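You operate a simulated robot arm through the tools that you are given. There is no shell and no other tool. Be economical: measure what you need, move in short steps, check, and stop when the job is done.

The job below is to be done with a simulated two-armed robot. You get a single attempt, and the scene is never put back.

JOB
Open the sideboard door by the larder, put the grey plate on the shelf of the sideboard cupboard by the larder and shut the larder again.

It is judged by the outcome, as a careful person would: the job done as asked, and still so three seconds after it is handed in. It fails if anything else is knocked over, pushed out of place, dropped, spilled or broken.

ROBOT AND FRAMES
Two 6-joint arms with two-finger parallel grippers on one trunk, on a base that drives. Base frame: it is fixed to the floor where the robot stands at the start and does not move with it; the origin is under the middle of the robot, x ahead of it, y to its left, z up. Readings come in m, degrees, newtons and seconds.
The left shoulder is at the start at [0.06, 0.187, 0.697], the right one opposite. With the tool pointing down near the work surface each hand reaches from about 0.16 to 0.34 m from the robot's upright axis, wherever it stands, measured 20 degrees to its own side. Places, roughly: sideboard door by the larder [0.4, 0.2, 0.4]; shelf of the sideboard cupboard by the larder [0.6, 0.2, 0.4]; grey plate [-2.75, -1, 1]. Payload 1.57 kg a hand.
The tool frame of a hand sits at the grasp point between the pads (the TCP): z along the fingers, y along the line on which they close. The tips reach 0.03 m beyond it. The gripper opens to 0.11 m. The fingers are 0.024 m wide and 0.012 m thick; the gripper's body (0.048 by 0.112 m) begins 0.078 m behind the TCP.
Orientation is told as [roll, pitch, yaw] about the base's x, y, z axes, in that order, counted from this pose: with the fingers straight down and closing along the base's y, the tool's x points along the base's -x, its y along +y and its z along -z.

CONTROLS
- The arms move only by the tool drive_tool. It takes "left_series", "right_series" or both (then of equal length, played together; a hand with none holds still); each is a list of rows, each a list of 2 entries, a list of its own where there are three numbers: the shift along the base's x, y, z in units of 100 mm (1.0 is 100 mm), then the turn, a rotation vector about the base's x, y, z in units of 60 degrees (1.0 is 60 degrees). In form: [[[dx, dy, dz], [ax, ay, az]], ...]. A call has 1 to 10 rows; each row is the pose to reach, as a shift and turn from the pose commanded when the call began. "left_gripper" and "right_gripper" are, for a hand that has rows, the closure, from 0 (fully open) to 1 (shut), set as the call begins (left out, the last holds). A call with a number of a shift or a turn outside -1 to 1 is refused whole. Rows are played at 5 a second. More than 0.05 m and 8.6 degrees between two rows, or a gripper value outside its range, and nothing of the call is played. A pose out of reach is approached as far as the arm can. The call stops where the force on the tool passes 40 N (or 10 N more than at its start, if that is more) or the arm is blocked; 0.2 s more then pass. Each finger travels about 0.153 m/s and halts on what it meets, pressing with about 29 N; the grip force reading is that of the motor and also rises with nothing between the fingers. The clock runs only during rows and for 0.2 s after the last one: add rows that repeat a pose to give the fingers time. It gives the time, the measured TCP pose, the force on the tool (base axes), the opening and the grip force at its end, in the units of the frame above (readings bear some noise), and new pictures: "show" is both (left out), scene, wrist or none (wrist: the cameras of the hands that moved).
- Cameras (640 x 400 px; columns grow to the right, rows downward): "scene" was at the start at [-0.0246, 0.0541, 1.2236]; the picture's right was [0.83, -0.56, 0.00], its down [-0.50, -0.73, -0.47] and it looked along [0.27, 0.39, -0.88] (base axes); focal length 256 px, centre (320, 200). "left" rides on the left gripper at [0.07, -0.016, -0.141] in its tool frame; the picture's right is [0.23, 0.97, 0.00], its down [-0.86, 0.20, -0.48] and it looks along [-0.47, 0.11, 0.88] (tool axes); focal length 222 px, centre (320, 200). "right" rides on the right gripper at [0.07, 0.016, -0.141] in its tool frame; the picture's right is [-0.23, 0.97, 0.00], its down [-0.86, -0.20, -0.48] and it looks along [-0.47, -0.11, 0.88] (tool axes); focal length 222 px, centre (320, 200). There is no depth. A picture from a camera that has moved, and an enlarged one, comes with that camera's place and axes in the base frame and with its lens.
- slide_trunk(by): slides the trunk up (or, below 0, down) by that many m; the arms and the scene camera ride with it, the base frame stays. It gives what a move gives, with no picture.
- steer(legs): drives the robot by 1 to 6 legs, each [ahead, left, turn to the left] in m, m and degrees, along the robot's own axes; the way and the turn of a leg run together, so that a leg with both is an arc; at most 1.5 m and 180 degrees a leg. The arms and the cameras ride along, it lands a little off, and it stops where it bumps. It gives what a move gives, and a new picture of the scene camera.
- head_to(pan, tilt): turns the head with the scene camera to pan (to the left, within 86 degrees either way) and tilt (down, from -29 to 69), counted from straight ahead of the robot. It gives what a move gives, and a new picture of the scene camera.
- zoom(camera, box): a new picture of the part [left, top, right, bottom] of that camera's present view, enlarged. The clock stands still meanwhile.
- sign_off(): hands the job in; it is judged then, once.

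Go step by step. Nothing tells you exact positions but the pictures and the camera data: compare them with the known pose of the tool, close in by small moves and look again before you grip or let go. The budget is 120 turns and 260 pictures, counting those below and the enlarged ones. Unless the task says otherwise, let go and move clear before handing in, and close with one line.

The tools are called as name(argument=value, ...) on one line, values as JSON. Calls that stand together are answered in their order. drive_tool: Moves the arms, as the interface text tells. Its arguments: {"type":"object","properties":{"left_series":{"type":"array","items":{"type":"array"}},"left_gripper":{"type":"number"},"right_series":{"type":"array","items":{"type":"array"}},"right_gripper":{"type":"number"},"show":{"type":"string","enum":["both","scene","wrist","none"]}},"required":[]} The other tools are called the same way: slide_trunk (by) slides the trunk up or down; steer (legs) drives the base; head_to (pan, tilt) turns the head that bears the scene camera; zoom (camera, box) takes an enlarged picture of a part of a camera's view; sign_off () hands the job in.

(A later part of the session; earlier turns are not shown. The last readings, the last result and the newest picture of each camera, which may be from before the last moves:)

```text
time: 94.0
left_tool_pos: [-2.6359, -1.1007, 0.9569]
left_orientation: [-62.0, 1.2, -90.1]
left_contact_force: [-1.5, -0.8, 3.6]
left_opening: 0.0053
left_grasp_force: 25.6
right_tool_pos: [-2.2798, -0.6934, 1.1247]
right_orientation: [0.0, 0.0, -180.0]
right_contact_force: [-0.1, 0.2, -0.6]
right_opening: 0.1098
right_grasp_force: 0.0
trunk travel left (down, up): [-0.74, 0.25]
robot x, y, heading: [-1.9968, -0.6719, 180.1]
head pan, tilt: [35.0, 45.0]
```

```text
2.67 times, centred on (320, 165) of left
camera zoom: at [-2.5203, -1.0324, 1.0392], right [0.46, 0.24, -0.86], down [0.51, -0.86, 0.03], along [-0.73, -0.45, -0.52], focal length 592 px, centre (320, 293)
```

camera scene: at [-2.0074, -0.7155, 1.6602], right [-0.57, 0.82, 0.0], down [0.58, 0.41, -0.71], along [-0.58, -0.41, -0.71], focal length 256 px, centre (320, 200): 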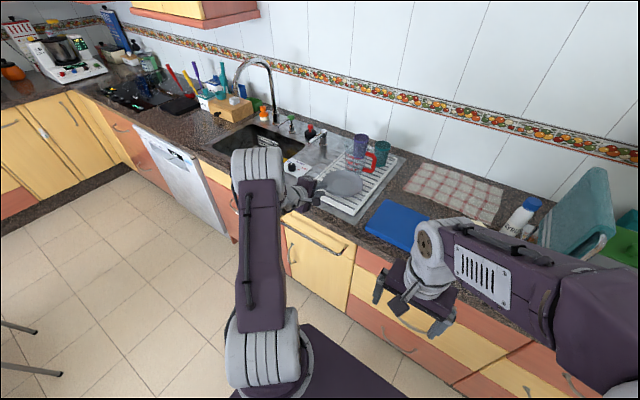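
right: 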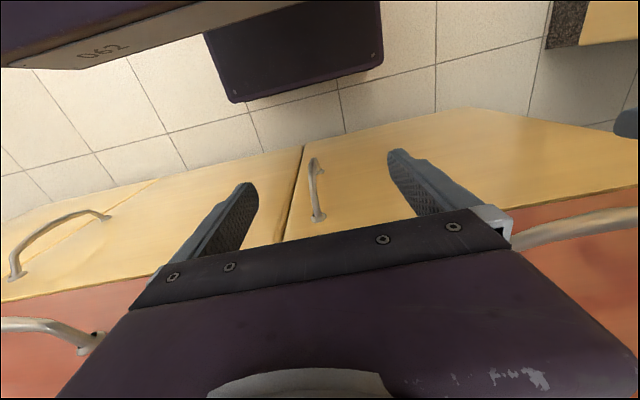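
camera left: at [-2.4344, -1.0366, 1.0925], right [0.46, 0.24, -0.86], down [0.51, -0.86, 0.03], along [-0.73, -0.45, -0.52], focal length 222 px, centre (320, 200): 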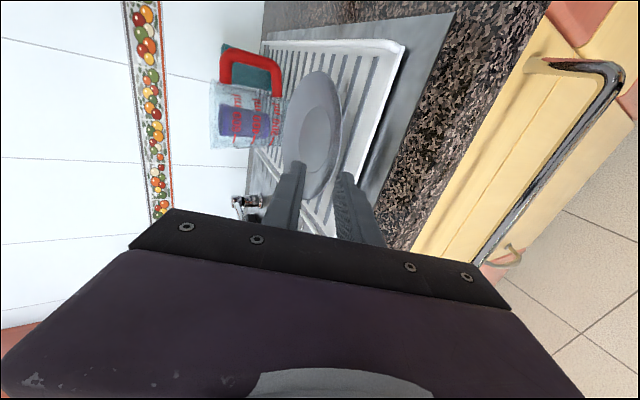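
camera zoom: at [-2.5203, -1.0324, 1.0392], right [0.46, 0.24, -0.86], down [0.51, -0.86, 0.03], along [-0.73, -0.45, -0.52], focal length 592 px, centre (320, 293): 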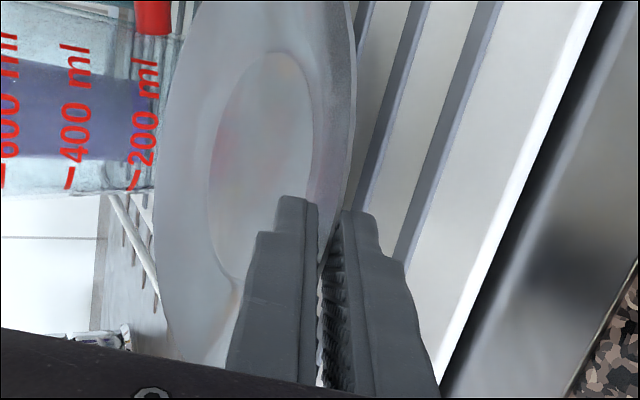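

Gripped (opening 5 mm). I lift slowly, easing away from the jug.

drive_tool(left_series=[[[0.02, 0, 0.05], [0, 0, 0]], [[0.06, 0, 0.12], [0, 0, 0]], [[0.12, 0, 0.25], [0, 0, 0]], [[0.2, 0, 0.4], [0, 0, 0]], [[0.3, 0, 0.6], [0, 0, 0]], [[0.3, 0, 0.8], [0, 0, 0]]])

```text
time: 95.4
left_tool_pos: [-2.6059, -1.1009, 1.0373]
left_orientation: [-61.9, 1.2, -90.1]
left_contact_force: [-0.5, 0.3, -2.9]
left_opening: 0.004
left_grasp_force: 24.6
right_tool_pos: [-2.2797, -0.6937, 1.1249]
right_orientation: [0.0, 0.1, -180.0]
right_contact_force: [-0.1, 0.9, -0.2]
right_opening: 0.1099
right_grasp_force: 0.0
trunk travel left (down, up): [-0.74, 0.25]
robot x, y, heading: [-2.0009, -0.6674, 179.9]
head pan, tilt: [35.0, 45.0]
camera scene: at [-2.0081, -0.7153, 1.66], right [-0.57, 0.82, 0.0], down [0.58, 0.41, -0.71], along [-0.58, -0.41, -0.71], focal length 256 px, centre (320, 200)
camera left: at [-2.4906, -1.0322, 1.1188], right [0.46, 0.24, -0.85], down [0.51, -0.86, 0.03], along [-0.72, -0.45, -0.52], focal length 222 px, centre (320, 200)
```

scene: 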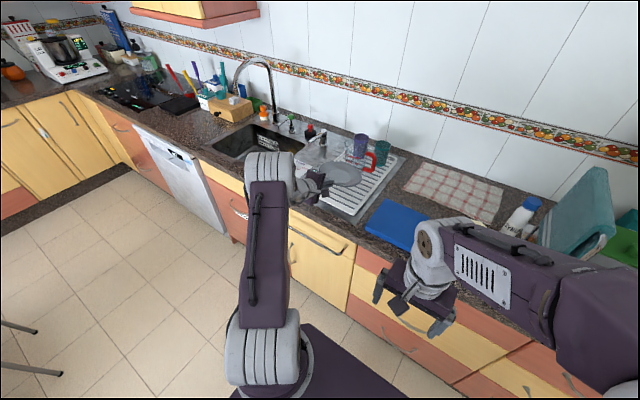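
left: 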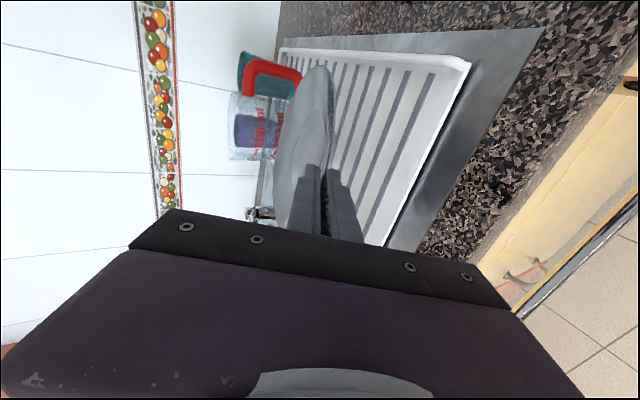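

The plate is lifted level, jug still standing. I back away and turn via the hutch side, clear of the chairs.

steer(legs=[[-0.5, 0, 0], [-0.4, 0.0, 0]])

zoom(camera="left", box=[0, 0, 640, 400])

zoom(camera="scene", box=[240, 60, 480, 220])

```text
time: 100.4
left_tool_pos: [-1.7056, -1.1005, 1.0352]
left_orientation: [-61.9, 1.1, -89.9]
left_contact_force: [0.2, 0.5, -1.0]
left_opening: 0.0036
left_grasp_force: 24.9
right_tool_pos: [-1.3825, -0.6928, 1.1248]
right_orientation: [-0.1, 0.1, -179.7]
right_contact_force: [-0.1, 0.4, -0.2]
right_opening: 0.1101
right_grasp_force: 0.1
trunk travel left (down, up): [-0.74, 0.25]
robot x, y, heading: [-1.1009, -0.6643, -179.5]
head pan, tilt: [35.0, 45.0]
camera scene: at [-1.1092, -0.7136, 1.66], right [-0.58, 0.82, 0.0], down [0.58, 0.41, -0.71], along [-0.58, -0.41, -0.71], focal length 256 px, centre (320, 200)
```

scene: 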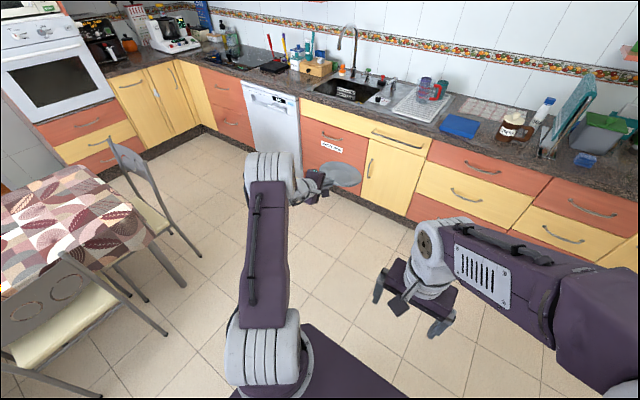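

```text
1.00 times, centred on (320, 200) of left
camera zoom: at [-1.5898, -1.0326, 1.118], right [0.46, 0.25, -0.85], down [0.52, -0.85, 0.03], along [-0.72, -0.46, -0.52], focal length 222 px, centre (320, 200)
```

zoom: 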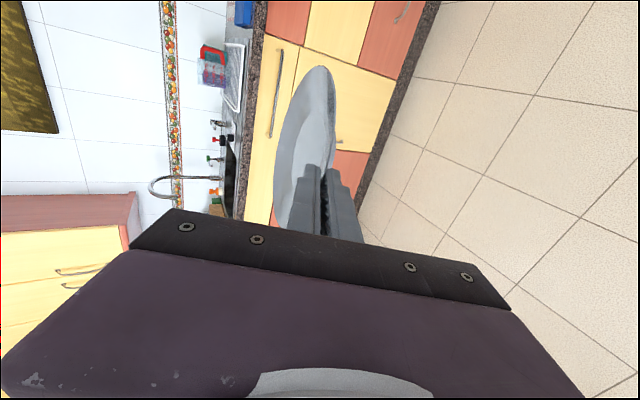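

```text
2.50 times, centred on (360, 140) of scene
camera zoom: at [-1.1092, -0.7136, 1.66], right [-0.58, 0.82, 0.0], down [0.58, 0.41, -0.71], along [-0.58, -0.41, -0.71], focal length 639 px, centre (220, 350)
```

zoom: 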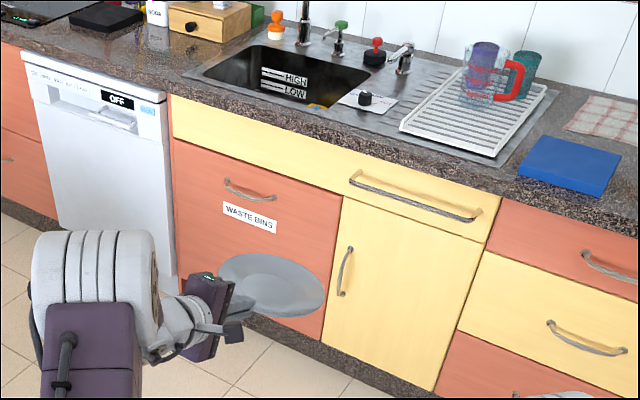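

The plate rides steadily. I turn to face the sideboard and lower the trunk.

steer(legs=[[0, 0, -90], [0, 0, -90]])

slide_trunk(by=-0.25)

slide_trunk(by=-0.25)

head_to(pan=25, tilt=25)

```text
time: 108.4
left_tool_pos: [-0.5019, -0.224, 1.036]
left_orientation: [-61.8, 1.1, 91.1]
left_contact_force: [0.7, -0.4, -2.1]
left_opening: 0.0037
left_grasp_force: 24.9
right_tool_pos: [-0.8208, -0.6374, 1.125]
right_orientation: [0.0, 0.1, 1.1]
right_contact_force: [0.3, 0.4, 0.3]
right_opening: 0.11
right_grasp_force: 0.0
trunk travel left (down, up): [-0.74, 0.25]
robot x, y, heading: [-1.097, -0.6671, 1.3]
head pan, tilt: [35.0, 45.0]
camera scene: at [-1.0948, -0.619, 1.6601], right [0.59, -0.81, 0.0], down [-0.57, -0.42, -0.71], along [0.57, 0.42, -0.71], focal length 256 px, centre (320, 200)
```

scene: 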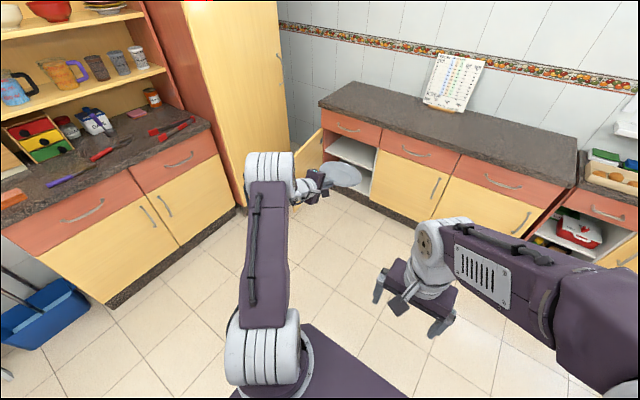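

```text
time: 111.0
left_tool_pos: [-0.5021, -0.2229, 0.7853]
left_orientation: [-61.9, 1.1, 91.0]
left_contact_force: [0.2, 0.1, -1.9]
left_opening: 0.0038
left_grasp_force: 25.1
right_tool_pos: [-0.8204, -0.6373, 0.8734]
right_orientation: [0.0, 0.1, 1.2]
right_contact_force: [1.0, 0.2, 0.0]
right_opening: 0.11
right_grasp_force: 0.1
trunk travel left (down, up): [-0.49, 0.5]
robot x, y, heading: [-1.0999, -0.6669, 1.1]
head pan, tilt: [35.0, 45.0]
```

```text
time: 113.6
left_tool_pos: [-0.5036, -0.2237, 0.5349]
left_orientation: [-62.0, 1.1, 91.1]
left_contact_force: [-0.2, 0.1, -1.9]
left_opening: 0.0036
left_grasp_force: 24.4
right_tool_pos: [-0.8198, -0.6381, 0.6252]
right_orientation: [-0.1, 0.0, 1.2]
right_contact_force: [0.5, 0.0, 0.1]
right_opening: 0.1097
right_grasp_force: 0.0
trunk travel left (down, up): [-0.24, 0.75]
robot x, y, heading: [-1.1007, -0.6657, 1.1]
head pan, tilt: [35.0, 45.0]
```

```text
time: 114.4
left_tool_pos: [-0.5021, -0.2239, 0.5355]
left_orientation: [-61.9, 1.2, 91.1]
left_contact_force: [-0.6, -0.5, -2.8]
left_opening: 0.0034
left_grasp_force: 24.5
right_tool_pos: [-0.8206, -0.6378, 0.6246]
right_orientation: [-0.1, 0.0, 1.3]
right_contact_force: [0.7, -0.8, 0.0]
right_opening: 0.11
right_grasp_force: 0.0
trunk travel left (down, up): [-0.24, 0.75]
robot x, y, heading: [-1.0976, -0.6686, 1.4]
head pan, tilt: [25.0, 25.0]
camera scene: at [-1.0779, -0.6266, 1.1906], right [0.44, -0.9, 0.0], down [-0.38, -0.19, -0.91], along [0.81, 0.4, -0.42], focal length 256 px, centre (320, 200)
```

scene: 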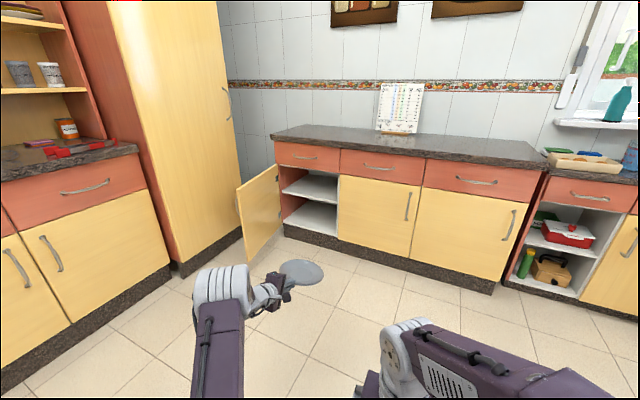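

The open cupboard is ahead. I square up and approach with the hand on y≈0.10, stopping short of the opening.

steer(legs=[[0, 0, -1.2], [0, 0.335, 0], [0.55, 0, 0]])

head_to(pan=35, tilt=32)

zoom(camera="left", box=[0, 0, 640, 400])

```text
time: 119.7
left_tool_pos: [0.0651, 0.0946, 0.5347]
left_orientation: [-61.9, 1.2, 89.6]
left_contact_force: [0.0, -0.6, -2.5]
left_opening: 0.0037
left_grasp_force: 24.4
right_tool_pos: [-0.2645, -0.3115, 0.6249]
right_orientation: [0.0, 0.0, -0.3]
right_contact_force: [0.2, -0.1, -0.2]
right_opening: 0.1102
right_grasp_force: 0.0
trunk travel left (down, up): [-0.24, 0.75]
robot x, y, heading: [-0.5445, -0.3364, -0.1]
head pan, tilt: [25.0, 25.0]
camera scene: at [-0.521, -0.2932, 1.1906], right [0.42, -0.91, 0.0], down [-0.38, -0.18, -0.91], along [0.82, 0.38, -0.42], focal length 256 px, centre (320, 200)
```

scene: 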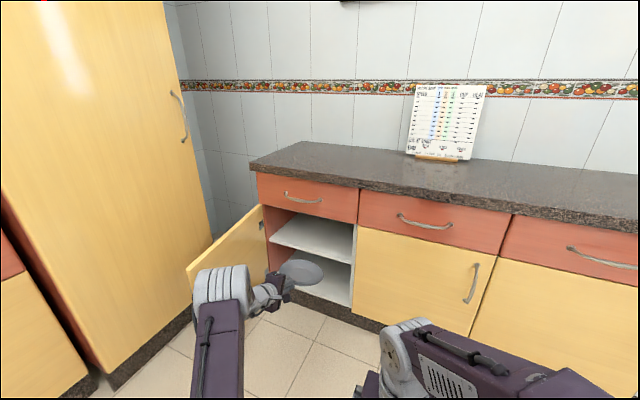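

```text
time: 120.5
left_tool_pos: [0.0641, 0.0939, 0.5357]
left_orientation: [-62.0, 1.2, 89.6]
left_contact_force: [-0.1, 0.9, -1.8]
left_opening: 0.0037
left_grasp_force: 24.5
right_tool_pos: [-0.2638, -0.3113, 0.6252]
right_orientation: [0.0, 0.1, -0.4]
right_contact_force: [0.0, -0.1, 0.0]
right_opening: 0.1101
right_grasp_force: 0.0
trunk travel left (down, up): [-0.24, 0.75]
robot x, y, heading: [-0.5436, -0.3317, -0.4]
head pan, tilt: [35.0, 32.0]
camera scene: at [-0.5313, -0.2808, 1.1796], right [0.57, -0.82, 0.0], down [-0.44, -0.3, -0.85], along [0.7, 0.48, -0.53], focal length 256 px, centre (320, 200)
```

scene: 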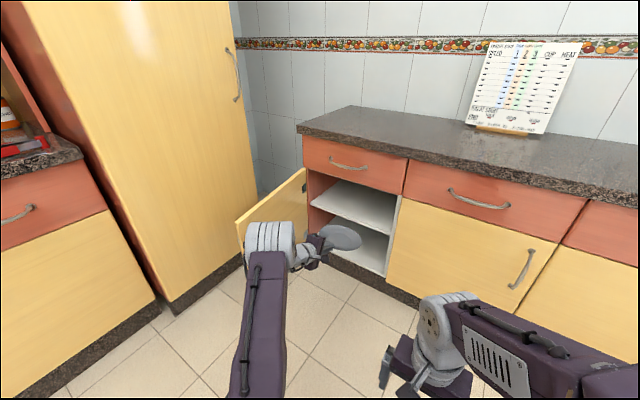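

```text
1.00 times, centred on (320, 200) of left
camera zoom: at [-0.055, 0.0276, 0.6183], right [-0.46, -0.24, -0.85], down [-0.51, 0.86, 0.03], along [0.73, 0.45, -0.52], focal length 222 px, centre (320, 200)
```

zoom: 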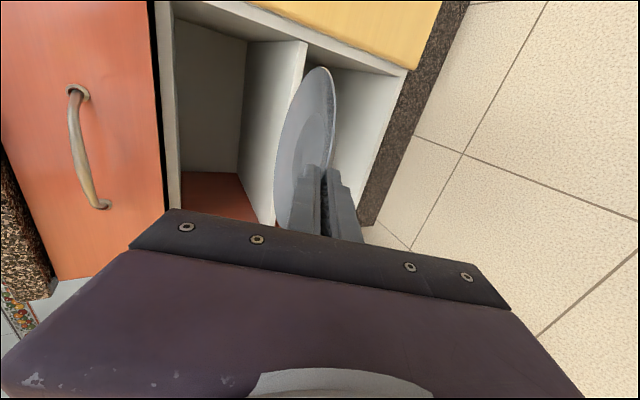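

Path looks clear; shelf top about z≈0.42–0.435, plate base now ≈0.50. I drive in 0.2 m and check elbow-door clearance.

steer(legs=[[0.2, 0, 0]])

zoom(camera="scene", box=[200, 130, 440, 330])

zoom(camera="left", box=[0, 0, 640, 400])

```text
time: 122.1
left_tool_pos: [0.2662, 0.0919, 0.5358]
left_orientation: [-61.9, 1.2, 89.4]
left_contact_force: [-0.6, 0.1, -1.7]
left_opening: 0.0036
left_grasp_force: 24.6
right_tool_pos: [-0.0628, -0.3132, 0.6252]
right_orientation: [0.0, 0.0, -0.5]
right_contact_force: [-0.1, 0.7, 1.1]
right_opening: 0.1101
right_grasp_force: 0.0
trunk travel left (down, up): [-0.24, 0.75]
robot x, y, heading: [-0.3413, -0.3335, -0.4]
head pan, tilt: [35.0, 32.0]
camera scene: at [-0.3303, -0.2823, 1.1795], right [0.57, -0.82, 0.0], down [-0.44, -0.3, -0.85], along [0.7, 0.48, -0.53], focal length 256 px, centre (320, 200)
```

scene: 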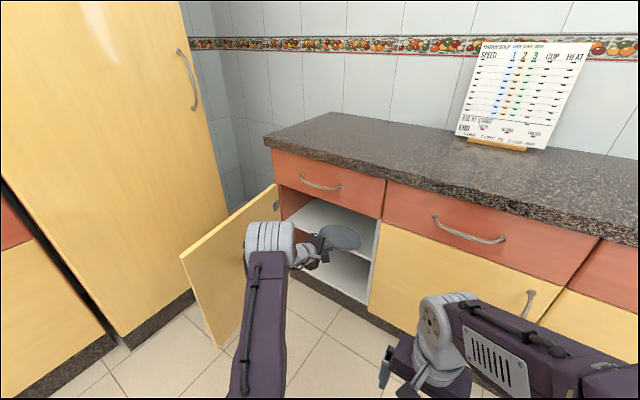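

```text
2.00 times, centred on (320, 230) of scene
camera zoom: at [-0.3303, -0.2823, 1.1795], right [0.57, -0.82, 0.0], down [-0.44, -0.3, -0.85], along [0.7, 0.48, -0.53], focal length 511 px, centre (320, 140)
```

zoom: 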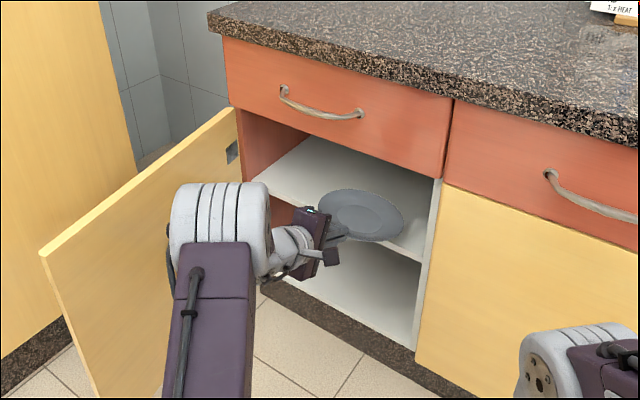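

```text
1.00 times, centred on (320, 200) of left
camera zoom: at [0.1465, 0.0248, 0.618], right [-0.46, -0.24, -0.85], down [-0.51, 0.86, 0.03], along [0.73, 0.45, -0.52], focal length 222 px, centre (320, 200)
```

zoom: 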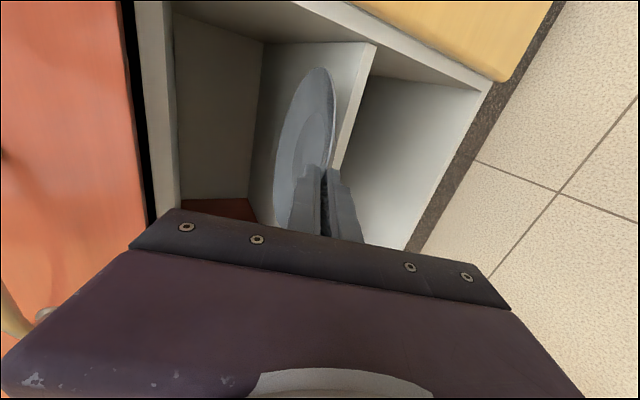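

Clearances look fine. I lower 3 cm and go in another 0.17 m.

slide_trunk(by=-0.03)

steer(legs=[[0.1, 0, 0], [0.07, 0, 0]])

zoom(camera="scene", box=[200, 130, 440, 330])

zoom(camera="left", box=[0, 0, 640, 400])

```text
time: 122.8
left_tool_pos: [0.2646, 0.0919, 0.5048]
left_orientation: [-61.9, 1.1, 89.4]
left_contact_force: [-0.9, 0.1, -1.9]
left_opening: 0.0037
left_grasp_force: 24.8
right_tool_pos: [-0.0624, -0.3139, 0.5955]
right_orientation: [0.0, 0.0, -0.4]
right_contact_force: [-0.1, 0.0, 0.2]
right_opening: 0.1097
right_grasp_force: 0.1
trunk travel left (down, up): [-0.21, 0.78]
robot x, y, heading: [-0.3426, -0.3336, -0.5]
head pan, tilt: [35.0, 32.0]
```

```text
time: 124.6
left_tool_pos: [0.4369, 0.0904, 0.5054]
left_orientation: [-62.0, 1.2, 89.5]
left_contact_force: [0.9, 0.3, -3.6]
left_opening: 0.0037
left_grasp_force: 25.3
right_tool_pos: [0.1078, -0.3149, 0.5948]
right_orientation: [0.0, 0.0, -0.5]
right_contact_force: [-0.6, -0.3, 0.3]
right_opening: 0.1099
right_grasp_force: 0.0
trunk travel left (down, up): [-0.21, 0.78]
robot x, y, heading: [-0.1711, -0.3388, -0.3]
head pan, tilt: [35.0, 32.0]
camera scene: at [-0.1591, -0.2839, 1.1495], right [0.57, -0.82, 0.0], down [-0.44, -0.3, -0.85], along [0.7, 0.48, -0.53], focal length 256 px, centre (320, 200)
```

scene: 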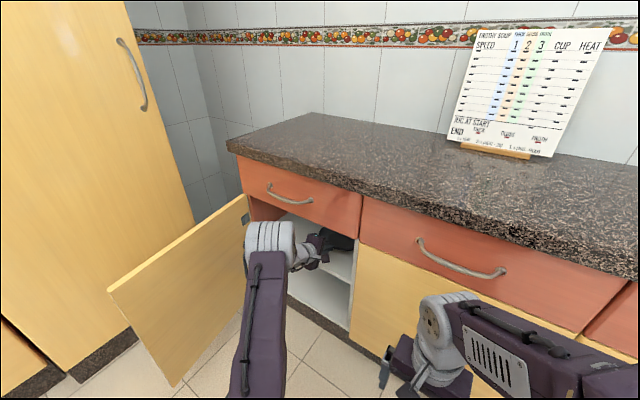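

```text
2.00 times, centred on (320, 230) of scene
camera zoom: at [-0.1591, -0.2839, 1.1495], right [0.57, -0.82, 0.0], down [-0.44, -0.3, -0.85], along [0.7, 0.48, -0.53], focal length 511 px, centre (320, 140)
```

zoom: 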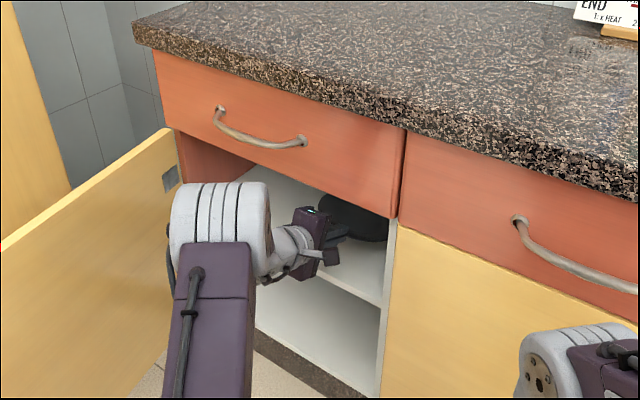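

```text
1.00 times, centred on (320, 200) of left
camera zoom: at [0.3177, 0.0232, 0.5879], right [-0.46, -0.24, -0.85], down [-0.51, 0.86, 0.03], along [0.73, 0.45, -0.52], focal length 222 px, centre (320, 200)
```

zoom: 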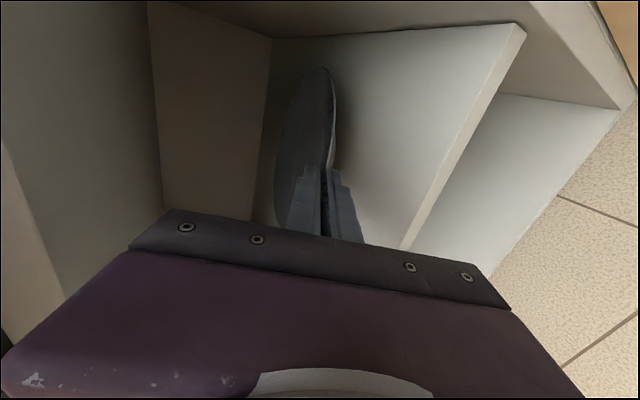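

The plate is well inside above the shelf. I lower it in small steps watching force.

drive_tool(left_series=[[[0, 0, -0.08], [0, 0, 0]], [[0, 0, -0.16], [0, 0, 0]], [[0, 0, -0.24], [0, 0, 0]], [[0, 0, -0.29], [0, 0, 0]]], show="wrist")

```text
time: 125.6
left_tool_pos: [0.4362, 0.0891, 0.4773]
left_orientation: [-62.1, 1.2, 89.4]
left_contact_force: [-2.2, 0.4, 4.1]
left_opening: 0.0042
left_grasp_force: 25.2
right_tool_pos: [0.1068, -0.315, 0.5951]
right_orientation: [0.1, -0.1, -0.4]
right_contact_force: [-0.4, -0.1, -0.5]
right_opening: 0.1099
right_grasp_force: 0.0
trunk travel left (down, up): [-0.21, 0.78]
robot x, y, heading: [-0.1731, -0.3354, -0.6]
head pan, tilt: [35.0, 32.0]
camera left: at [0.3171, 0.0232, 0.5602], right [-0.46, -0.24, -0.86], down [-0.51, 0.86, 0.03], along [0.73, 0.45, -0.52], focal length 222 px, centre (320, 200)
```

left: 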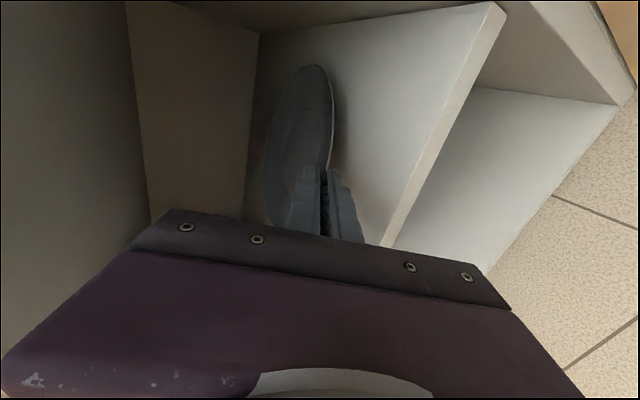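

The plate has begun to touch (force changed sign). I lower a few mm more until it is seated.

drive_tool(left_series=[[[0, 0, -0.02], [0, 0, 0]], [[0, 0, -0.04], [0, 0, 0]], [[0, 0, -0.055], [0, 0, 0]]], show="none")

zoom(camera="left", box=[200, 40, 440, 240])

```text
time: 126.4
left_tool_pos: [0.4364, 0.0892, 0.4725]
left_orientation: [-62.0, 1.3, 89.3]
left_contact_force: [-2.1, 0.8, 4.3]
left_opening: 0.0051
left_grasp_force: 25.5
right_tool_pos: [0.1061, -0.316, 0.5951]
right_orientation: [0.0, -0.1, -0.5]
right_contact_force: [0.0, 0.1, -0.3]
right_opening: 0.1099
right_grasp_force: 0.1
trunk travel left (down, up): [-0.21, 0.78]
robot x, y, heading: [-0.1717, -0.3346, -0.4]
head pan, tilt: [35.0, 32.0]
```

```text
2.00 times, centred on (320, 140) of left
camera zoom: at [0.3168, 0.0228, 0.5548], right [-0.46, -0.24, -0.85], down [-0.51, 0.86, 0.03], along [0.73, 0.45, -0.52], focal length 444 px, centre (320, 320)
```

zoom: 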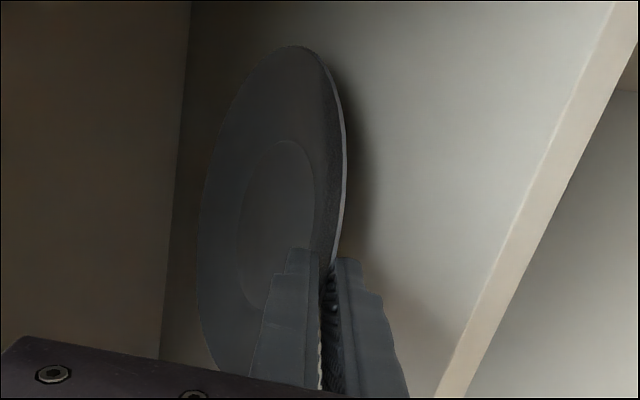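

I lower 2 mm more and release gently.

drive_tool(left_series=[[[0, 0, -0.02], [0, 0, 0]], [[0, 0, -0.02], [0, 0, 0]]], show="none")

drive_tool(left_series=[[[0, 0, 0], [0, 0, 0]], [[0, 0, 0], [0, 0, 0]], [[0, 0, 0], [0, 0, 0]]], left_gripper=0.83, show="none")

zoom(camera="left", box=[200, 40, 440, 240])

```text
time: 127.0
left_tool_pos: [0.435, 0.0885, 0.4703]
left_orientation: [-61.9, 1.2, 89.4]
left_contact_force: [-3.0, 0.3, 6.3]
left_opening: 0.0054
left_grasp_force: 25.4
right_tool_pos: [0.1077, -0.3153, 0.5951]
right_orientation: [0.0, -0.2, -0.5]
right_contact_force: [-0.6, 0.0, 0.8]
right_opening: 0.11
right_grasp_force: 0.0
trunk travel left (down, up): [-0.21, 0.78]
robot x, y, heading: [-0.1742, -0.3367, -0.5]
head pan, tilt: [35.0, 32.0]
```

```text
time: 127.8
left_tool_pos: [0.4359, 0.0894, 0.4686]
left_orientation: [-62.0, 1.2, 89.4]
left_contact_force: [-0.1, 0.7, -0.2]
left_opening: 0.0189
left_grasp_force: 0.1
right_tool_pos: [0.1075, -0.3161, 0.5956]
right_orientation: [0.0, 0.0, -0.4]
right_contact_force: [-0.2, -0.4, 0.1]
right_opening: 0.1099
right_grasp_force: 0.1
trunk travel left (down, up): [-0.21, 0.78]
robot x, y, heading: [-0.1724, -0.3369, -0.5]
head pan, tilt: [35.0, 32.0]
```

```text
2.00 times, centred on (320, 140) of left
camera zoom: at [0.3169, 0.023, 0.5522], right [-0.46, -0.24, -0.85], down [-0.51, 0.86, 0.03], along [0.73, 0.45, -0.52], focal length 444 px, centre (320, 320)
```

zoom: 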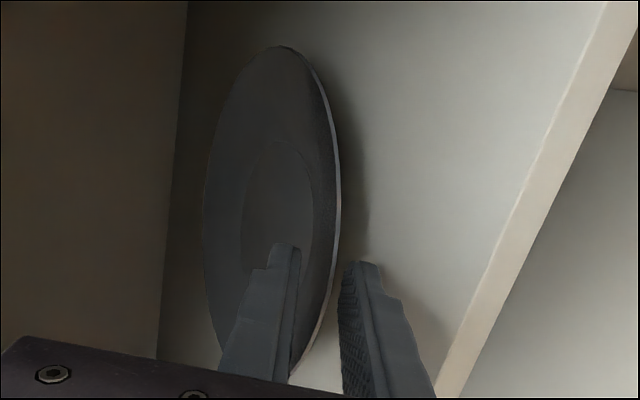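

The plate rests free on the shelf. I back straight out with the base.

steer(legs=[[-0.07, 0, 0]])

zoom(camera="left", box=[0, 0, 640, 400])

steer(legs=[[-0.4, 0, 0]])

```text
time: 128.8
left_tool_pos: [0.3659, 0.0901, 0.4715]
left_orientation: [-62.0, 1.1, 89.4]
left_contact_force: [0.4, 0.1, -0.7]
left_opening: 0.0186
left_grasp_force: 0.1
right_tool_pos: [0.0362, -0.3155, 0.595]
right_orientation: [-0.1, -0.1, -0.5]
right_contact_force: [0.1, 0.1, -0.3]
right_opening: 0.1099
right_grasp_force: 0.1
trunk travel left (down, up): [-0.21, 0.78]
robot x, y, heading: [-0.2431, -0.3383, -0.6]
head pan, tilt: [35.0, 32.0]
camera scene: at [-0.231, -0.2836, 1.1496], right [0.57, -0.82, 0.0], down [-0.44, -0.3, -0.85], along [0.7, 0.48, -0.53], focal length 256 px, centre (320, 200)
```

scene: 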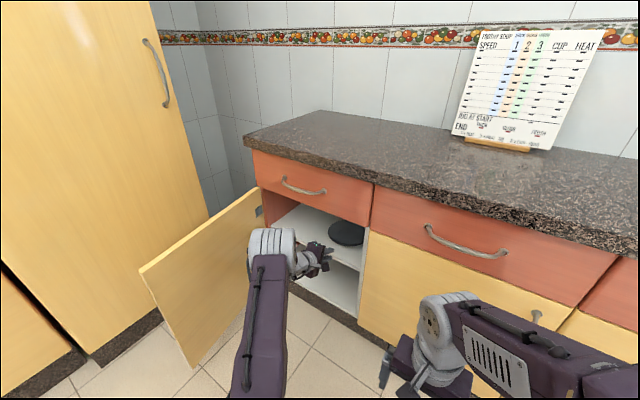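

```text
1.00 times, centred on (320, 200) of left
camera zoom: at [0.2462, 0.0237, 0.5526], right [-0.46, -0.24, -0.85], down [-0.51, 0.86, 0.03], along [0.73, 0.45, -0.52], focal length 222 px, centre (320, 200)
```

zoom: 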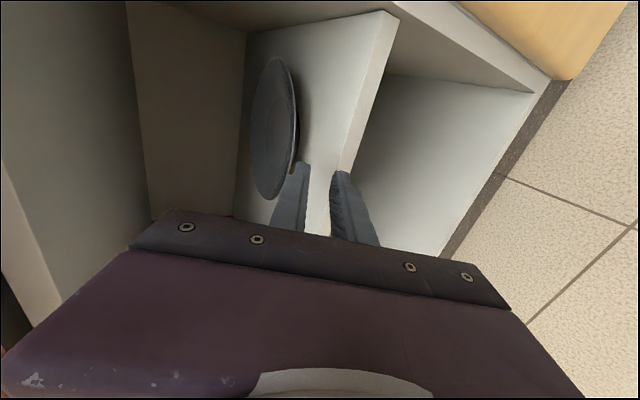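

```text
time: 131.3
left_tool_pos: [-0.0343, 0.0944, 0.4704]
left_orientation: [-61.9, 1.3, 89.6]
left_contact_force: [1.2, 0.4, -1.0]
left_opening: 0.0188
left_grasp_force: 0.1
right_tool_pos: [-0.3629, -0.3118, 0.5958]
right_orientation: [0.0, -0.1, -0.3]
right_contact_force: [-0.2, 0.2, 0.5]
right_opening: 0.11
right_grasp_force: 0.0
trunk travel left (down, up): [-0.21, 0.78]
robot x, y, heading: [-0.6431, -0.3336, -0.3]
head pan, tilt: [35.0, 32.0]
camera scene: at [-0.6299, -0.2804, 1.1496], right [0.57, -0.82, 0.0], down [-0.44, -0.3, -0.85], along [0.7, 0.48, -0.53], focal length 256 px, centre (320, 200)
```

scene: 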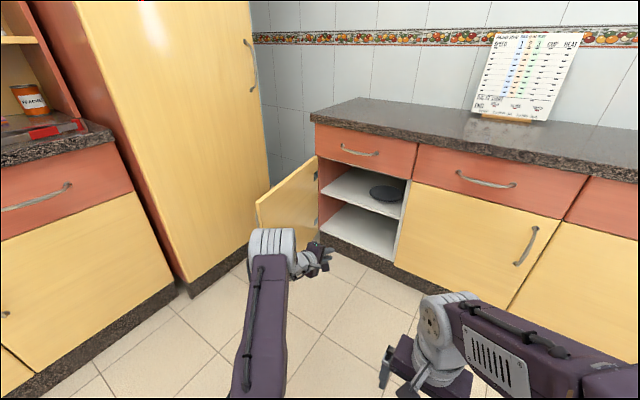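

The plate stands well on the shelf. To shut the door I lower the hand below handle height, close the fingers and come round to the outer (larder) side of the door.

slide_trunk(by=-0.12)

steer(legs=[[-0.15, 0, 0], [0, 0.36, 0]])

drive_tool(left_series=[[[0, 0, 0], [0, 0, 0]], [[0, 0, 0], [0, 0, 0]]], left_gripper=1)

```text
time: 132.8
left_tool_pos: [-0.0344, 0.0957, 0.3513]
left_orientation: [-61.9, 1.2, 89.5]
left_contact_force: [0.3, -0.3, -1.0]
left_opening: 0.0189
left_grasp_force: 0.0
right_tool_pos: [-0.3621, -0.3098, 0.475]
right_orientation: [0.1, 0.1, -0.5]
right_contact_force: [-0.3, -0.4, 0.2]
right_opening: 0.1102
right_grasp_force: 0.1
trunk travel left (down, up): [-0.09, 0.9]
robot x, y, heading: [-0.6414, -0.3304, -0.4]
head pan, tilt: [35.0, 32.0]
```

```text
time: 136.1
left_tool_pos: [-0.1803, 0.454, 0.3496]
left_orientation: [-61.9, 1.2, 89.5]
left_contact_force: [0.3, -0.5, -0.7]
left_opening: 0.0185
left_grasp_force: 0.1
right_tool_pos: [-0.5091, 0.0493, 0.4753]
right_orientation: [-0.1, 0.0, -0.4]
right_contact_force: [0.0, -0.8, -0.8]
right_opening: 0.1102
right_grasp_force: 0.1
trunk travel left (down, up): [-0.09, 0.9]
robot x, y, heading: [-0.7914, 0.031, -0.4]
head pan, tilt: [35.0, 32.0]
camera scene: at [-0.7768, 0.08, 1.0295], right [0.57, -0.82, 0.0], down [-0.44, -0.3, -0.85], along [0.7, 0.48, -0.53], focal length 256 px, centre (320, 200)
```

scene: 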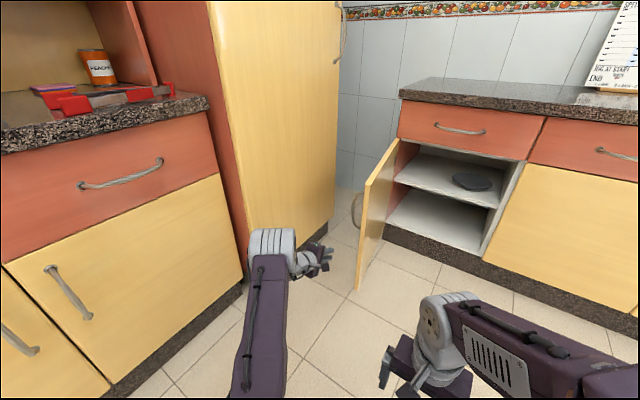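

```text
time: 136.7
left_tool_pos: [-0.1815, 0.455, 0.3499]
left_orientation: [-61.9, 1.2, 89.5]
left_contact_force: [0.4, -0.2, 0.2]
left_opening: 0.0
left_grasp_force: 21.7
right_tool_pos: [-0.5098, 0.0493, 0.4749]
right_orientation: [-0.1, 0.1, -0.4]
right_contact_force: [0.0, -0.2, 0.6]
right_opening: 0.11
right_grasp_force: 0.1
trunk travel left (down, up): [-0.09, 0.9]
robot x, y, heading: [-0.7907, 0.0234, -0.6]
head pan, tilt: [35.0, 32.0]
camera scene: at [-0.7769, 0.08, 1.0295], right [0.57, -0.82, 0.0], down [-0.44, -0.3, -0.85], along [0.7, 0.48, -0.53], focal length 256 px, centre (320, 200)
camera left: at [-0.3004, 0.3879, 0.4322], right [-0.46, -0.24, -0.85], down [-0.51, 0.86, 0.03], along [0.73, 0.45, -0.52], focal length 222 px, centre (320, 200)
```

scene: 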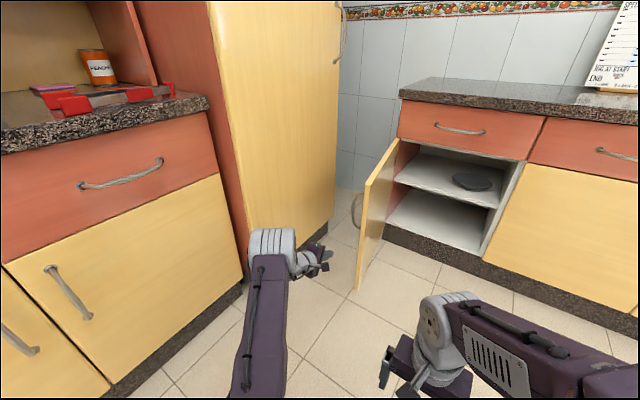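
left: 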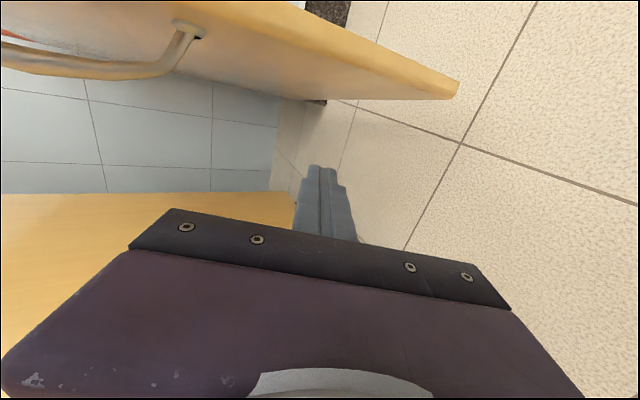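

The hand is left of the door. I go ahead 0.10 m and then sweep right to start closing.

steer(legs=[[0.1, 0, 0], [0.0, -0.1, 0]])

zoom(camera="left", box=[0, 0, 640, 400])

```text
time: 138.6
left_tool_pos: [-0.0818, 0.3518, 0.3505]
left_orientation: [-61.8, 1.1, 89.4]
left_contact_force: [-0.2, 0.0, 0.4]
left_opening: 0.0001
left_grasp_force: 21.4
right_tool_pos: [-0.4117, -0.0526, 0.4753]
right_orientation: [0.0, 0.0, -0.4]
right_contact_force: [-0.2, 0.2, 0.4]
right_opening: 0.11
right_grasp_force: 0.0
trunk travel left (down, up): [-0.09, 0.9]
robot x, y, heading: [-0.693, -0.0719, -0.8]
head pan, tilt: [35.0, 32.0]
camera scene: at [-0.6787, -0.0212, 1.0296], right [0.57, -0.82, 0.0], down [-0.44, -0.3, -0.85], along [0.7, 0.48, -0.53], focal length 256 px, centre (320, 200)
```

scene: 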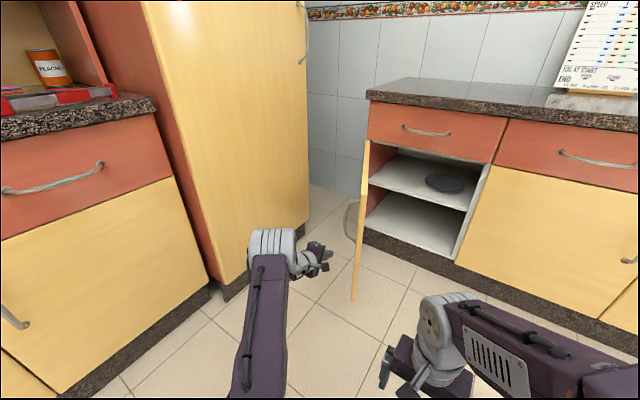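

```text
1.00 times, centred on (320, 200) of left
camera zoom: at [-0.2016, 0.2857, 0.4323], right [-0.46, -0.24, -0.85], down [-0.51, 0.86, 0.03], along [0.73, 0.45, -0.52], focal length 222 px, centre (320, 200)
```

zoom: 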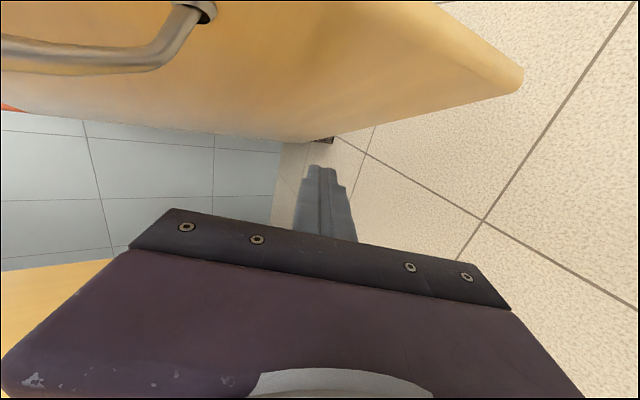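

The door swings freely and is now around 65°. I follow the arc with the base.

steer(legs=[[0.045, -0.1, 0], [0.048, -0.085, 0]])

zoom(camera="left", box=[0, 0, 640, 400])

```text
time: 140.5
left_tool_pos: [0.0099, 0.1637, 0.3491]
left_orientation: [-61.9, 1.2, 89.3]
left_contact_force: [-0.1, 0.1, 0.5]
left_opening: 0.0001
left_grasp_force: 21.5
right_tool_pos: [-0.3206, -0.2387, 0.4753]
right_orientation: [0.0, 0.0, -0.5]
right_contact_force: [-0.4, 0.1, -0.2]
right_opening: 0.1103
right_grasp_force: 0.1
trunk travel left (down, up): [-0.09, 0.9]
robot x, y, heading: [-0.6021, -0.2604, -0.8]
head pan, tilt: [35.0, 32.0]
camera scene: at [-0.5882, -0.2077, 1.0295], right [0.56, -0.83, 0.0], down [-0.44, -0.3, -0.85], along [0.7, 0.48, -0.53], focal length 256 px, centre (320, 200)
```

scene: 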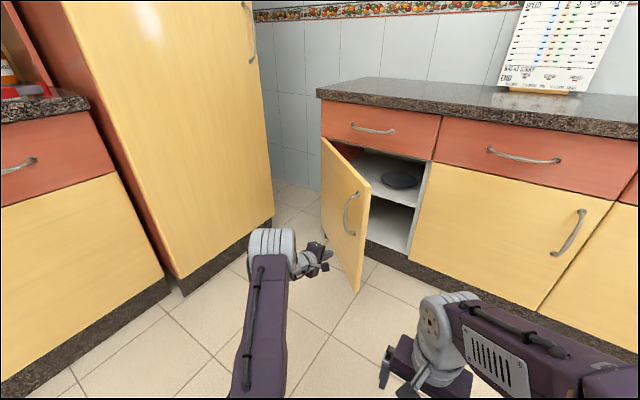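

```text
1.00 times, centred on (320, 200) of left
camera zoom: at [-0.1107, 0.0985, 0.4322], right [-0.46, -0.24, -0.85], down [-0.51, 0.86, 0.03], along [0.73, 0.45, -0.52], focal length 222 px, centre (320, 200)
```

zoom: 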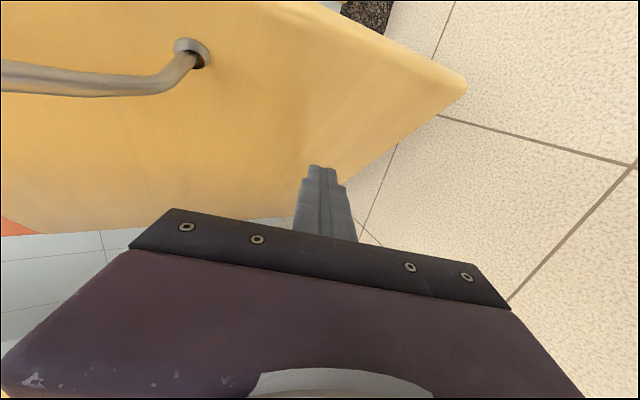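

Working well: the door is near 45°. I continue along the arc.

steer(legs=[[0.07, -0.065, 0], [0.08, -0.05, 0]])

zoom(camera="left", box=[0, 0, 640, 400])

```text
time: 142.3
left_tool_pos: [0.1575, 0.0487, 0.35]
left_orientation: [-61.9, 1.2, 89.3]
left_contact_force: [0.8, 0.6, 0.1]
left_opening: 0.0
left_grasp_force: 21.5
right_tool_pos: [-0.1724, -0.3568, 0.4751]
right_orientation: [0.0, 0.0, -0.6]
right_contact_force: [-0.6, 0.3, -0.1]
right_opening: 0.1102
right_grasp_force: 0.1
trunk travel left (down, up): [-0.09, 0.9]
robot x, y, heading: [-0.4471, -0.3755, -0.7]
head pan, tilt: [35.0, 32.0]
camera scene: at [-0.4398, -0.3248, 1.0295], right [0.57, -0.82, 0.0], down [-0.44, -0.3, -0.85], along [0.7, 0.48, -0.53], focal length 256 px, centre (320, 200)
```

scene: 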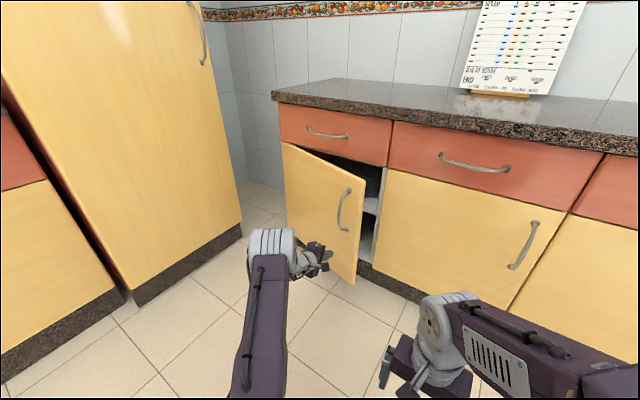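

```text
1.00 times, centred on (320, 200) of left
camera zoom: at [0.0375, -0.0181, 0.4322], right [-0.46, -0.24, -0.85], down [-0.51, 0.86, 0.03], along [0.73, 0.45, -0.52], focal length 222 px, centre (320, 200)
```

zoom: 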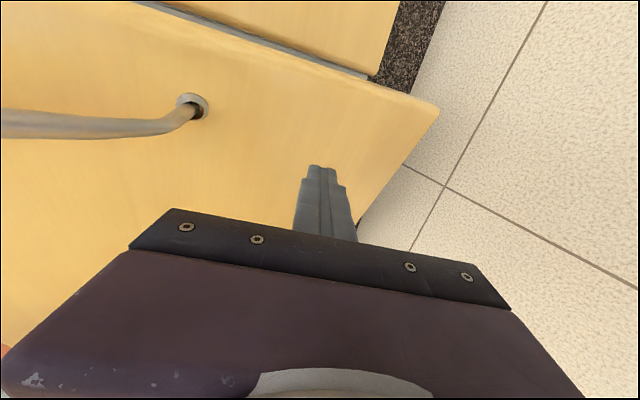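

Nearly there. I push it on, leaving the last centimetres for the arm.

steer(legs=[[0.08, -0.03, 0], [0.08, -0.01, 0]])

drive_tool(left_series=[[[0.1, 0, 0], [0, 0, 0]], [[0.2, 0, 0], [0, 0, 0]], [[0.25, 0, 0], [0, 0, 0]], [[0.3, 0, 0], [0, 0, 0]], [[0.35, 0, 0], [0, 0, 0]]])

```text
time: 144.1
left_tool_pos: [0.3177, 0.006, 0.3502]
left_orientation: [-62.0, 1.2, 89.3]
left_contact_force: [0.0, 0.2, -0.2]
left_opening: 0.0
left_grasp_force: 20.6
right_tool_pos: [-0.0115, -0.3974, 0.4755]
right_orientation: [0.0, 0.0, -0.7]
right_contact_force: [0.2, 0.0, 0.1]
right_opening: 0.11
right_grasp_force: 0.1
trunk travel left (down, up): [-0.09, 0.9]
robot x, y, heading: [-0.2921, -0.4182, -0.4]
head pan, tilt: [35.0, 32.0]
camera scene: at [-0.2794, -0.3666, 1.0295], right [0.56, -0.83, 0.0], down [-0.44, -0.3, -0.85], along [0.7, 0.48, -0.53], focal length 256 px, centre (320, 200)
```

scene: 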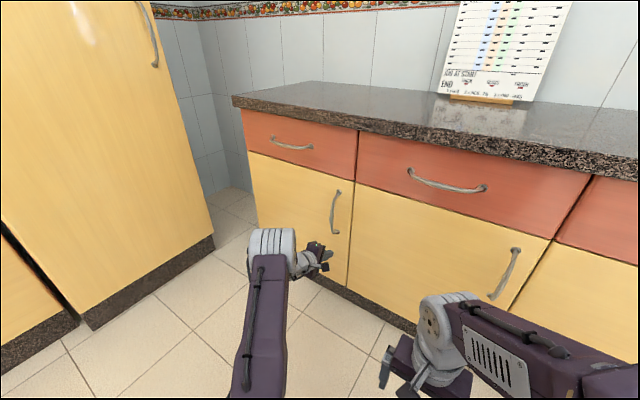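

```text
time: 145.1
left_tool_pos: [0.3427, 0.0066, 0.3492]
left_orientation: [-61.6, 1.2, 89.2]
left_contact_force: [-17.9, -6.7, 10.8]
left_opening: 0.0
left_grasp_force: 21.1
right_tool_pos: [-0.0141, -0.3988, 0.4753]
right_orientation: [0.2, -0.2, -0.4]
right_contact_force: [-0.1, 0.5, 0.6]
right_opening: 0.1097
right_grasp_force: 0.0
trunk travel left (down, up): [-0.09, 0.9]
robot x, y, heading: [-0.2934, -0.4205, -0.5]
head pan, tilt: [35.0, 32.0]
stopped in row 4 (left hand): the force on the tool passed its limit (the readings are from after the stop); the commanded pose is now the measured one
camera scene: at [-0.2825, -0.3681, 1.0299], right [0.57, -0.82, 0.0], down [-0.43, -0.3, -0.85], along [0.7, 0.48, -0.53], focal length 256 px, centre (320, 200)
camera left: at [0.2228, -0.0601, 0.4325], right [-0.47, -0.24, -0.85], down [-0.5, 0.86, 0.03], along [0.73, 0.45, -0.52], focal length 222 px, centre (320, 200)
```

scene: 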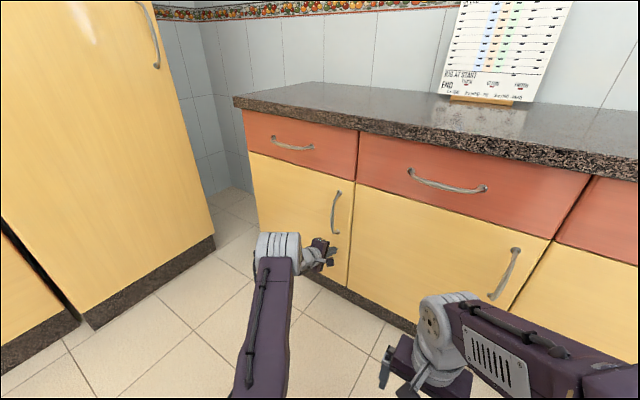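
left: 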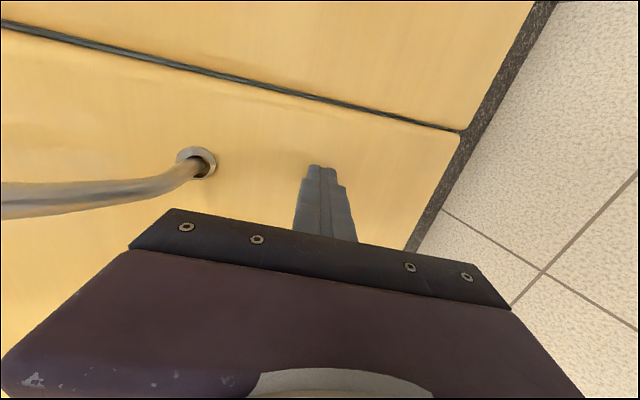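

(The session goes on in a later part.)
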